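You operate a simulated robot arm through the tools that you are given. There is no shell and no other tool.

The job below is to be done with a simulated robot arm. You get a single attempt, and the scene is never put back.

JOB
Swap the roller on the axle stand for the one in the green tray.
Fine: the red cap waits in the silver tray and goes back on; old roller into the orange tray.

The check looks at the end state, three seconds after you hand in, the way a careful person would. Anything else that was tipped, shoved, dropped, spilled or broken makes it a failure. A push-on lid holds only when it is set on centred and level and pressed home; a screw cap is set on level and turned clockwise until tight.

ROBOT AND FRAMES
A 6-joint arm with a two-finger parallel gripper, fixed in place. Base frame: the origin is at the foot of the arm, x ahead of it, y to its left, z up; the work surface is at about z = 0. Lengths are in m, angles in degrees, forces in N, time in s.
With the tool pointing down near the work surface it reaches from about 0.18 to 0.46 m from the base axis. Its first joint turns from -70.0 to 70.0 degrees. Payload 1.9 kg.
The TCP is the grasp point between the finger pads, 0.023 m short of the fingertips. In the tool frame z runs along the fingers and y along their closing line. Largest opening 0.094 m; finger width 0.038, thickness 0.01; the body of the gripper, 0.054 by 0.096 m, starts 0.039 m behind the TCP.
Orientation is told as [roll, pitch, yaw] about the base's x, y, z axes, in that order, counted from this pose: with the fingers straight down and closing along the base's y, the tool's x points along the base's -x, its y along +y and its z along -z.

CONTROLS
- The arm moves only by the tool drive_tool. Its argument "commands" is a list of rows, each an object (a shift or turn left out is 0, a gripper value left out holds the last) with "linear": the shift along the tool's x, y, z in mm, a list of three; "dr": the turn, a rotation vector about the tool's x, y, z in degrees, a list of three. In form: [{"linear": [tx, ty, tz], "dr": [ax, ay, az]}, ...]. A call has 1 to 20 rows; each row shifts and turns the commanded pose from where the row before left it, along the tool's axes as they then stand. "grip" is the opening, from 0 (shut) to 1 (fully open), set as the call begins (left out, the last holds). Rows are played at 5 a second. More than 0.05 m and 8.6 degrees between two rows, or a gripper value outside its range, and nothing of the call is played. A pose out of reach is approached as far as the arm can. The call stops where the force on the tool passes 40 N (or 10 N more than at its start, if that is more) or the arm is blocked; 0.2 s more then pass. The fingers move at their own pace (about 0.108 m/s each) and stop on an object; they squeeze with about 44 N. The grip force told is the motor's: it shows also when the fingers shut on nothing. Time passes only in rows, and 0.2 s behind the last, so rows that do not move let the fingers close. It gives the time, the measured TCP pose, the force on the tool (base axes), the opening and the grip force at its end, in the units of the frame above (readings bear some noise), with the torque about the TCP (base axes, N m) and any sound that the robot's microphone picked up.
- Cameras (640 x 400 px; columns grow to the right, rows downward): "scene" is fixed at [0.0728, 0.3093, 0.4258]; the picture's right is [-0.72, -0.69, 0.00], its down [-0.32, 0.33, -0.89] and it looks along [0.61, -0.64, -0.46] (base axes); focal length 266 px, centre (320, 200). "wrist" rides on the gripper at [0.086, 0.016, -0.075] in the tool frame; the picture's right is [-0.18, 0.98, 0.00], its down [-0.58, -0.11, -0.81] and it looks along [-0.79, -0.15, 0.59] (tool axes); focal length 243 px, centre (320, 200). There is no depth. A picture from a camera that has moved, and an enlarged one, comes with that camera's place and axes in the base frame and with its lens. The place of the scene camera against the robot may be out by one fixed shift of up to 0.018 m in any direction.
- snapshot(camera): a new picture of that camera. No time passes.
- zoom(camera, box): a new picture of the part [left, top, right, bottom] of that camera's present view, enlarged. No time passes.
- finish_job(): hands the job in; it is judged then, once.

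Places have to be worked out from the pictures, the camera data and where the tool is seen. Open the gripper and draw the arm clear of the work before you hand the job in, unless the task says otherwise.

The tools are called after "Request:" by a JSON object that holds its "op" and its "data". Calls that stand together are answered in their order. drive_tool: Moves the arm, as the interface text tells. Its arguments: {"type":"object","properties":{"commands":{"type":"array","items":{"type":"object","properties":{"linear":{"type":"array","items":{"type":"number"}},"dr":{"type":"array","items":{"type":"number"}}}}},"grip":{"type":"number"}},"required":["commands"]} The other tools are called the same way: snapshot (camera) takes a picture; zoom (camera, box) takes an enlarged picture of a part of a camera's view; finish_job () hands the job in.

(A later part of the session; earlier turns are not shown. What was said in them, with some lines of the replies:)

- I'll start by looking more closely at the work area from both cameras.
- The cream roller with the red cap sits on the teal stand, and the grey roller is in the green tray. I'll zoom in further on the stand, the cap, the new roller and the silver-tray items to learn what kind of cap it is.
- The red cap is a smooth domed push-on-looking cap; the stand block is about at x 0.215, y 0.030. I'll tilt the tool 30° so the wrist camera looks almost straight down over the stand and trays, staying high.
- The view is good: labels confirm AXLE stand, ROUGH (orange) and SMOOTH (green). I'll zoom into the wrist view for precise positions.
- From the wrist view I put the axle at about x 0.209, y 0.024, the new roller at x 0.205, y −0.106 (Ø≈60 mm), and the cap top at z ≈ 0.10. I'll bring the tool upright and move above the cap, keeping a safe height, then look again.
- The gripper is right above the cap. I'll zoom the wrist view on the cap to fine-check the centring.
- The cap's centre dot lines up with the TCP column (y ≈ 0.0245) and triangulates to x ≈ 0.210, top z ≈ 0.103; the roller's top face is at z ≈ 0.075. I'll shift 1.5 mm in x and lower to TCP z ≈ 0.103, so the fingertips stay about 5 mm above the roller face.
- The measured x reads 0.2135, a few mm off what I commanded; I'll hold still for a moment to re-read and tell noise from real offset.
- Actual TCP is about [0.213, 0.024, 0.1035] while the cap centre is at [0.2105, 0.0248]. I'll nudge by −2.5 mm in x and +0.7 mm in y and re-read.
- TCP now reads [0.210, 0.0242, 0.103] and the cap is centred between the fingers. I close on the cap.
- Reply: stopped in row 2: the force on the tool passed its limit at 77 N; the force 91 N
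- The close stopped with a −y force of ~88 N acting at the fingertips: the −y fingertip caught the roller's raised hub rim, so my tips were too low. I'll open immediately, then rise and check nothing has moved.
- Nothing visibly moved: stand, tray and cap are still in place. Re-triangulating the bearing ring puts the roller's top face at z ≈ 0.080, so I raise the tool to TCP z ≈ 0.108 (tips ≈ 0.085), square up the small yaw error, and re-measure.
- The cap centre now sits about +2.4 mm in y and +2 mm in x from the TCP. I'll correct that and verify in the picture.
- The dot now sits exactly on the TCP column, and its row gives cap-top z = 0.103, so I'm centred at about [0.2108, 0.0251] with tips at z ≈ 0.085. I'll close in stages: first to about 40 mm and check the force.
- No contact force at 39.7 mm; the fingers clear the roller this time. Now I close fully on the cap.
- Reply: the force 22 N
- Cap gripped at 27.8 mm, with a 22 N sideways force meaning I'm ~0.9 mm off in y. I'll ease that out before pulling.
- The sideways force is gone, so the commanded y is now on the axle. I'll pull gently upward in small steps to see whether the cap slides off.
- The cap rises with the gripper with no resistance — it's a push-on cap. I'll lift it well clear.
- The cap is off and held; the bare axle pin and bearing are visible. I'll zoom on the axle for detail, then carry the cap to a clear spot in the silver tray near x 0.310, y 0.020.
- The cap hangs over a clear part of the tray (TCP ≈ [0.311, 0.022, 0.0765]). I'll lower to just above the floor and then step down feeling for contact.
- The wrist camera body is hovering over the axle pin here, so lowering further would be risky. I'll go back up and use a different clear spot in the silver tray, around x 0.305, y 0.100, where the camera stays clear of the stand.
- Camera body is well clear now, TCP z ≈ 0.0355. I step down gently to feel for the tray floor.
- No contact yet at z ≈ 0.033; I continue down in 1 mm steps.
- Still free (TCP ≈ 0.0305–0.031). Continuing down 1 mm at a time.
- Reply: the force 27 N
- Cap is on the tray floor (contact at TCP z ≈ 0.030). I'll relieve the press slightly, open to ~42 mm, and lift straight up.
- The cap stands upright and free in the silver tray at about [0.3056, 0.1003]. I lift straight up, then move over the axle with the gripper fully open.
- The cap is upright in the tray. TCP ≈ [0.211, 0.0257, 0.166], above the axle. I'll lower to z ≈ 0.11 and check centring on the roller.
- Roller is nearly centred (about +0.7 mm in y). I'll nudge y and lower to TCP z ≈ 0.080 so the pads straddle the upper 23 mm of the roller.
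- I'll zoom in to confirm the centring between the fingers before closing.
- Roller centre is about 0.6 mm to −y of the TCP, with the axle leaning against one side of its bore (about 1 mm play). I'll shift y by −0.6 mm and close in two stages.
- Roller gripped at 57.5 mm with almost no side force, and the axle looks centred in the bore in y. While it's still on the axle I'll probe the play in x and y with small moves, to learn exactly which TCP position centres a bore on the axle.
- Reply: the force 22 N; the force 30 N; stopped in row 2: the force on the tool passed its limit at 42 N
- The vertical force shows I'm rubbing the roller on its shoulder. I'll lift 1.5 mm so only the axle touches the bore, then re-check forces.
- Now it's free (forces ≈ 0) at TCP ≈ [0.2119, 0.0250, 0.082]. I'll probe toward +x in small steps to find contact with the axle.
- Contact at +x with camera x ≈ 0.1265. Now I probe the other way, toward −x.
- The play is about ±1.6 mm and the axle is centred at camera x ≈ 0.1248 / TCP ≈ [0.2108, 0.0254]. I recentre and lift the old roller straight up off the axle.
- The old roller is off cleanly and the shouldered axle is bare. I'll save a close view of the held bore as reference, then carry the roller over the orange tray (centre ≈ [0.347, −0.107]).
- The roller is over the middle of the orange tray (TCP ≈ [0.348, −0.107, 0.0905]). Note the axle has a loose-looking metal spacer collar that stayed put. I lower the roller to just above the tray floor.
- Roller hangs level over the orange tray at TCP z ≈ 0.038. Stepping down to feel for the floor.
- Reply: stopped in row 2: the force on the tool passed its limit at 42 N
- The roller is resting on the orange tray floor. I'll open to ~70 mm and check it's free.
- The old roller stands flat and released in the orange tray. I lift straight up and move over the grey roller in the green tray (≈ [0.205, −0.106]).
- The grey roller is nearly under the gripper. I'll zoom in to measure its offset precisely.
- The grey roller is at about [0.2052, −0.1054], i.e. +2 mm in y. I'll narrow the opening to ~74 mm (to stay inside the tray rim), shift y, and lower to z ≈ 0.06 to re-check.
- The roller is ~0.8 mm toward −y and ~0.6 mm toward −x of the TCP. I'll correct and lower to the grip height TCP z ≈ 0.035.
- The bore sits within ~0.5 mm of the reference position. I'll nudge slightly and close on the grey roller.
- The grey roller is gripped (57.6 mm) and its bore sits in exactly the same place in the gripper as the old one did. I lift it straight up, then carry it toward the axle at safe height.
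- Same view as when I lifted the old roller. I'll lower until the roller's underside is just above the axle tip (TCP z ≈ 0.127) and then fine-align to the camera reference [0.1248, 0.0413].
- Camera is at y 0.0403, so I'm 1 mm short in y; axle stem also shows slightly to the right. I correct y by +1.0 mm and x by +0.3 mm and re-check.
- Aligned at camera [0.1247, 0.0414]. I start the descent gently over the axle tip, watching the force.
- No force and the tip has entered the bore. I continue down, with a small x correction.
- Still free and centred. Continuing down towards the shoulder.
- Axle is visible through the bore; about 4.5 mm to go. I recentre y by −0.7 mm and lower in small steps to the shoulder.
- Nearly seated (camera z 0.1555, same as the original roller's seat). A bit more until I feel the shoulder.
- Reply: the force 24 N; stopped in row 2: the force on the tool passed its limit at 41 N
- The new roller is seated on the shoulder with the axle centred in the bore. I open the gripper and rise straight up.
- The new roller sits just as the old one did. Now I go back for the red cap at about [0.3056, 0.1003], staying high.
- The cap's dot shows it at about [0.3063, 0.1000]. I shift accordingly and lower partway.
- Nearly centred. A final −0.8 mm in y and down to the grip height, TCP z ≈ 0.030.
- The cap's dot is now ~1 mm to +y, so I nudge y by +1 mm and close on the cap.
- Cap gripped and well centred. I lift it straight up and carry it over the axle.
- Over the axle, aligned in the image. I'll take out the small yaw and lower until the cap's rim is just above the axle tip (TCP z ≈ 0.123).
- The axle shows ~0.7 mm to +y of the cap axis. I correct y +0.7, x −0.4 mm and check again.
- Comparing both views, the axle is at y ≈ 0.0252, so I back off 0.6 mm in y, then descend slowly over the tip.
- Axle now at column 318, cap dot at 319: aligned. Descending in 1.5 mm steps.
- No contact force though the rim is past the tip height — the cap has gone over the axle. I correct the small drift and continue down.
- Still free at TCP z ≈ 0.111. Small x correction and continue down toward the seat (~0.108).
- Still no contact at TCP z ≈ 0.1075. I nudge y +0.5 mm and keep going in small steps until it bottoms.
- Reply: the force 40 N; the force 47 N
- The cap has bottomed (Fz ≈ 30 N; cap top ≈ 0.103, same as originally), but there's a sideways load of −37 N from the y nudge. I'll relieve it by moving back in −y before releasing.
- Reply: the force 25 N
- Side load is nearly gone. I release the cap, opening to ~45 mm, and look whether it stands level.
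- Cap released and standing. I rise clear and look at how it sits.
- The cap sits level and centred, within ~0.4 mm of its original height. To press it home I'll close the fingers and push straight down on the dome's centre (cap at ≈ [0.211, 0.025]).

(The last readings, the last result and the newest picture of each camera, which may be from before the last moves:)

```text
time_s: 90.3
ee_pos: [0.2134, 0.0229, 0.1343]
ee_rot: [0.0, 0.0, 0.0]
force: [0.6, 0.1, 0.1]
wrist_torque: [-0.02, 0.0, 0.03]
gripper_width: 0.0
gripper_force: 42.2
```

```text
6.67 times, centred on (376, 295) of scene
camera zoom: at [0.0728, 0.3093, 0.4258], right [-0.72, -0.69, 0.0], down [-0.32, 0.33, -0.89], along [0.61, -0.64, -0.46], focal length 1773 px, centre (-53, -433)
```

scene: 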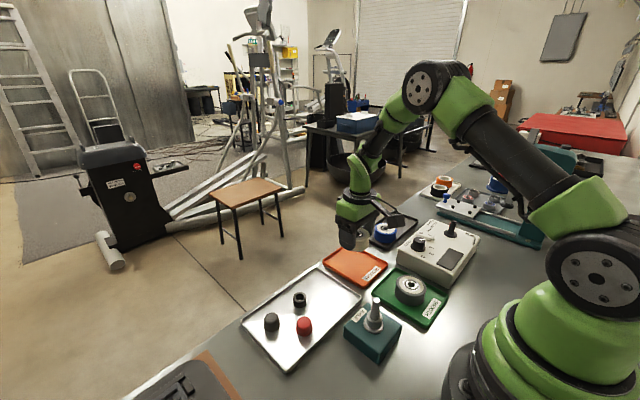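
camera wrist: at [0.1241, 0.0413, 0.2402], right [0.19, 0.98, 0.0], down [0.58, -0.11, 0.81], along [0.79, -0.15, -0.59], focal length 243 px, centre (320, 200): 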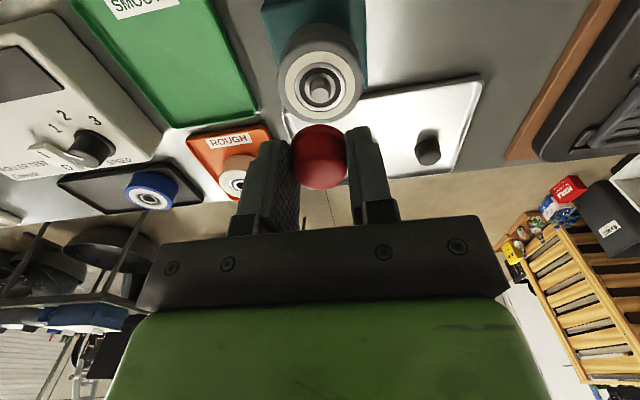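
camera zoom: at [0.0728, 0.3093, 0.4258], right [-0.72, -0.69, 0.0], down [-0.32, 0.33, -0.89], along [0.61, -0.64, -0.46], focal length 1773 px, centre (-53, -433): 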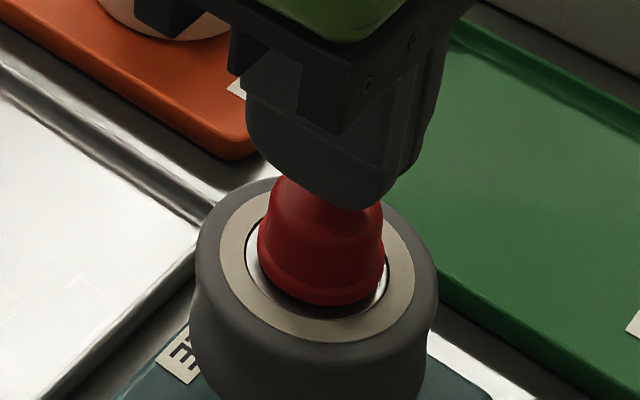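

Fingers closed, TCP ≈ [0.212, 0.0243]; I correct to sit over the cap centre, then come down slowly onto the dome.

Request:
{"op": "drive_tool", "data": {"commands": [{"linear": [1.0, 0.8, 0]}, {"linear": [0, 0, 2.5]}, {"linear": [0, 0, 2]}, {}, {}]}}

Request:
{"op": "zoom", "data": {"camera": "wrist", "box": [240, 50, 400, 210]}}

Request:
{"op": "zoom", "data": {"camera": "scene", "box": [340, 265, 412, 325]}}

```text
time_s: 91.5
ee_pos: [0.2109, 0.0251, 0.129]
ee_rot: [-0.1, -0.1, 0.1]
force: [-0.7, 0.2, 1.1]
wrist_torque: [-0.02, 0.02, -0.02]
gripper_width: 0.0001
gripper_force: 42.3
```

```text
2.50 times, centred on (320, 130) of wrist
camera zoom: at [0.1247, 0.0419, 0.2042], right [0.18, 0.98, 0.0], down [0.58, -0.11, 0.81], along [0.79, -0.15, -0.59], focal length 606 px, centre (320, 375)
```

zoom: 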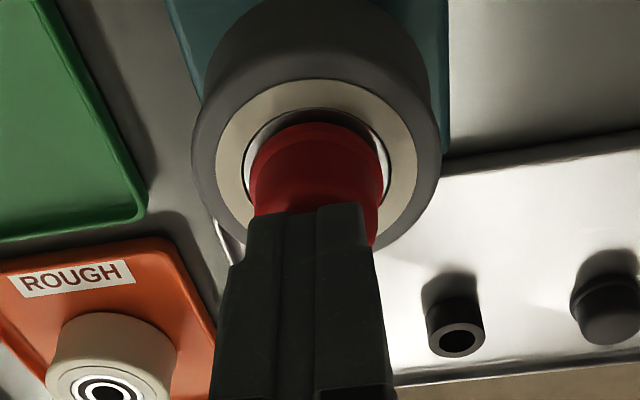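

```text
6.67 times, centred on (376, 295) of scene
camera zoom: at [0.0728, 0.3093, 0.4258], right [-0.72, -0.69, 0.0], down [-0.32, 0.33, -0.89], along [0.61, -0.64, -0.46], focal length 1773 px, centre (-53, -433)
```

zoom: 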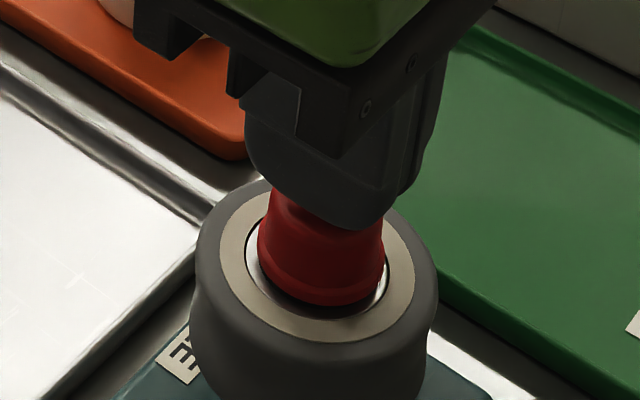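

Tips ~3 mm above the dome and centred within ~0.7 mm. I'll nudge y −0.5 mm and press down in 1 mm steps.

Request:
{"op": "drive_tool", "data": {"commands": [{"linear": [0, -0.5, 1]}, {"linear": [0, 0, 1]}, {}]}}

Request:
{"op": "drive_tool", "data": {"commands": [{"linear": [0, 0, 0.8]}, {}]}}

Request:
{"op": "drive_tool", "data": {"commands": [{"linear": [0, 0, 0.8]}, {}]}}

```text
time_s: 92.3
ee_pos: [0.2111, 0.0245, 0.1267]
ee_rot: [0.0, 0.0, 0.1]
force: [-0.2, 0.0, -0.6]
wrist_torque: [-0.06, 0.0, -0.01]
gripper_width: 0.0001
gripper_force: 42.3
```

```text
time_s: 92.9
ee_pos: [0.2102, 0.0258, 0.1258]
ee_rot: [-0.1, -0.1, 0.0]
force: [-0.2, -0.1, -0.1]
wrist_torque: [0.0, 0.0, 0.02]
gripper_width: 0.0
gripper_force: 41.6
```

```text
time_s: 93.5
ee_pos: [0.2117, 0.0258, 0.1248]
ee_rot: [0.1, -0.1, 0.1]
force: [-0.4, -7.1, 22.5]
wrist_torque: [-0.16, 0.05, 0.01]
gripper_width: 0.0001
gripper_force: 41.9
```

Contact with 22 N on the dome. I press a little further toward the force limit to seat it.

Request:
{"op": "drive_tool", "data": {"commands": [{"linear": [0, 0, 0.4]}, {}]}}

Request:
{"op": "drive_tool", "data": {"commands": [{"linear": [0, 0, 0.4]}, {}]}}

Request:
{"op": "zoom", "data": {"camera": "wrist", "box": [240, 50, 400, 210]}}

```text
time_s: 94.0
ee_pos: [0.21, 0.0245, 0.126]
ee_rot: [0.0, -0.1, 0.0]
force: [-3.0, -0.4, 16.4]
wrist_torque: [0.01, 0.15, 0.03]
gripper_width: 0.0001
gripper_force: 42.6
stopped in row 2: the force on the tool passed its limit at 42 N (the readings are from after the stop); the commanded pose is now the measured one
```

```text
time_s: 94.5
ee_pos: [0.2112, 0.0257, 0.126]
ee_rot: [0.0, -0.3, -0.1]
force: [-2.4, 1.6, 16.3]
wrist_torque: [0.05, 0.09, 0.0]
gripper_width: 0.0
gripper_force: 42.6
stopped in row 2: the force on the tool passed its limit at 42 N (the readings are from after the stop); the commanded pose is now the measured one
```

```text
2.50 times, centred on (320, 130) of wrist
camera zoom: at [0.1245, 0.0413, 0.2004], right [0.18, 0.98, 0.0], down [0.58, -0.11, 0.81], along [0.8, -0.15, -0.59], focal length 606 px, centre (320, 375)
```

zoom: 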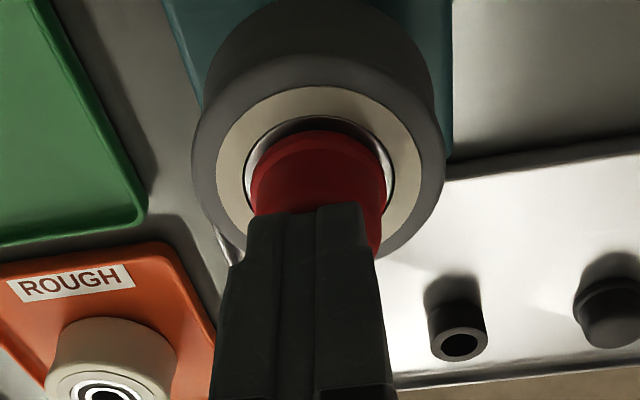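

The press peaked at 42 N with the dome top at z ≈ 0.1025. I'll back off and compare the cap's height with the original picture.

Request:
{"op": "drive_tool", "data": {"commands": [{"linear": [0, 0, -5]}, {"linear": [0, 0, -15]}, {"linear": [0, 0, -20]}, {}, {}]}}

Request:
{"op": "zoom", "data": {"camera": "scene", "box": [340, 280, 412, 325]}}

Request:
{"op": "zoom", "data": {"camera": "wrist", "box": [256, 20, 384, 140]}}

```text
time_s: 95.7
ee_pos: [0.2106, 0.027, 0.1651]
ee_rot: [0.2, -0.2, 0.1]
force: [0.2, 0.1, -1.0]
wrist_torque: [-0.03, 0.01, 0.0]
gripper_width: 0.0
gripper_force: 42.9
```

```text
8.89 times, centred on (376, 302) of scene
camera zoom: at [0.0728, 0.3093, 0.4258], right [-0.72, -0.69, 0.0], down [-0.32, 0.33, -0.89], along [0.61, -0.64, -0.46], focal length 2364 px, centre (-178, -711)
```

zoom: 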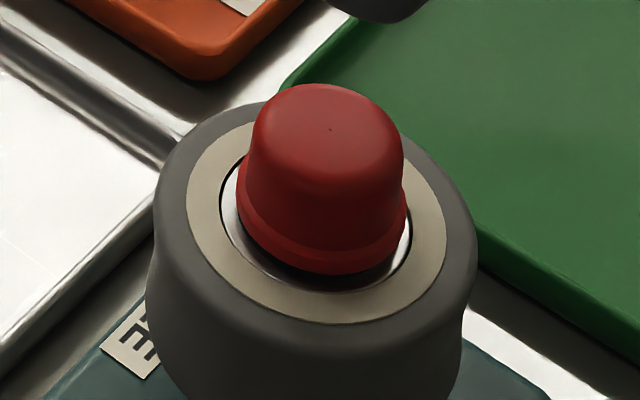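

```text
3.33 times, centred on (320, 80) of wrist
camera zoom: at [0.1243, 0.0425, 0.2395], right [0.18, 0.98, 0.0], down [0.58, -0.11, 0.81], along [0.8, -0.15, -0.59], focal length 809 px, centre (320, 600)
```

zoom: 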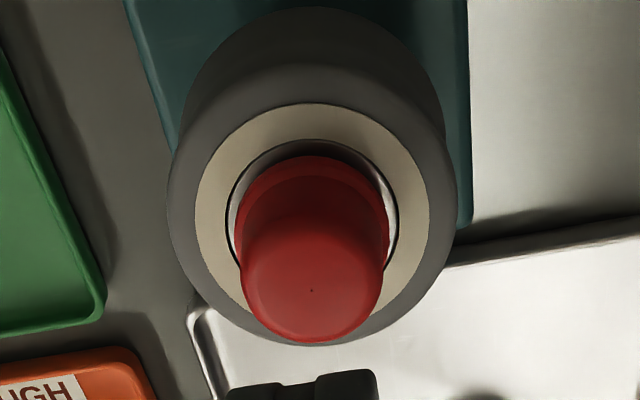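

The picture is unchanged by the 42 N press, and the cap is at its original height (within a pixel or two), so it's home and level. I open the gripper, draw the arm up and away, and inspect the whole scene.

Request:
{"op": "drive_tool", "data": {"commands": [{"linear": [0, 0, -40]}, {"linear": [0, 0, -40]}, {"linear": [0, 0, -40]}, {"linear": [-28, -20, -20]}, {"linear": [-28, -20, -20]}, {"linear": [-28, -20, 0]}, {"linear": [0, -30, 0]}, {}, {}], "grip": 1}}

Request:
{"op": "snapshot", "data": {"camera": "scene"}}

Request:
{"op": "zoom", "data": {"camera": "scene", "box": [230, 200, 470, 375]}}

Request:
{"op": "zoom", "data": {"camera": "scene", "box": [340, 280, 412, 340]}}

```text
time_s: 97.7
ee_pos: [0.2936, -0.0636, 0.3254]
ee_rot: [0.1, -0.2, 0.1]
force: [0.2, 0.5, -0.5]
wrist_torque: [-0.02, -0.01, -0.02]
gripper_width: 0.0942
gripper_force: 0.0
```

```text
taken
```

scene: 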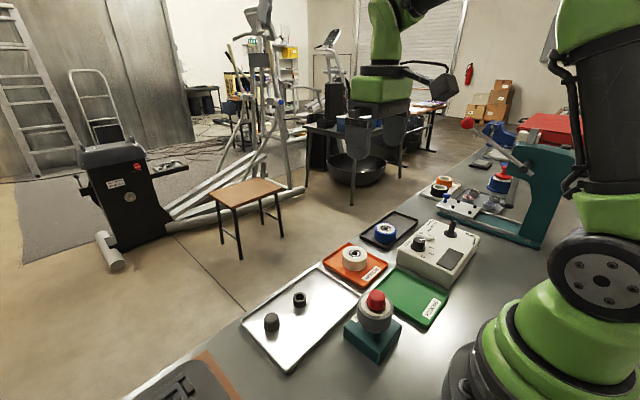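

```text
2.29 times, centred on (350, 288) of scene
camera zoom: at [0.0728, 0.3093, 0.4258], right [-0.72, -0.69, 0.0], down [-0.32, 0.33, -0.89], along [0.61, -0.64, -0.46], focal length 608 px, centre (251, 0)
```

zoom: 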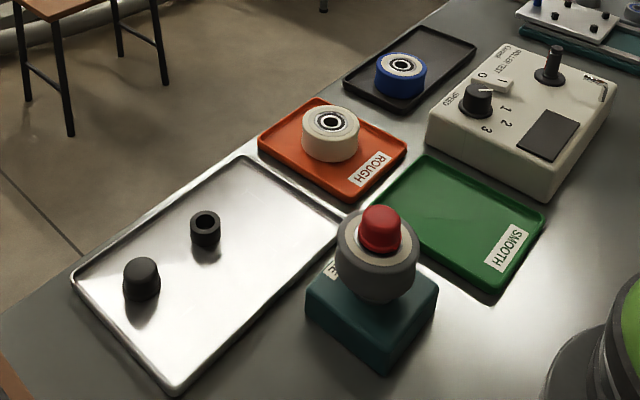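

```text
6.67 times, centred on (376, 310) of scene
camera zoom: at [0.0728, 0.3093, 0.4258], right [-0.72, -0.69, 0.0], down [-0.32, 0.33, -0.89], along [0.61, -0.64, -0.46], focal length 1773 px, centre (-53, -533)
```

zoom: 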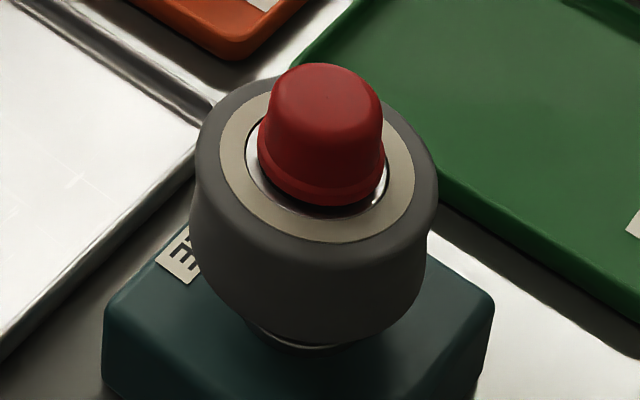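

Final view: the grey roller is on the axle stand with the red cap level on top, the cream roller lies flat in the orange tray, the green tray is empty, and the trays, black parts and tester are where they were. The gripper is open and the arm is clear, so I hand in.

Request:
{"op": "finish_job", "data": {}}

```text
The job is handed in.
```

I swapped the rollers and handed the job in; the check's result hasn't come back to me. I read the end state from the last pictures, taken just before handing in.

- **New roller:** the grey roller from the green tray is down on its shoulder on the axle stand. It has the same roughly ±1.6 mm play on the axle as the old one had.
- **Red cap:** it is a push-on cap. It waited in the silver tray, then went back on level and centred. I pressed it with 42 N, and the picture did not change under the press, so it appears to be home. I did not pull on it afterwards to test that it holds.
- **Old roller:** the cream roller lies flat in the orange tray.

**Early bump:** on my first try at gripping the cap, one fingertip caught the edge of the old roller and pushed it sideways at about 88 N. I opened the gripper at once. The stand's position in the pictures was unchanged before and after, and the roller only shifted within its play.

The other trays, the black parts in the silver tray and the tester look undisturbed. The gripper is open and the arm is clear of the work.
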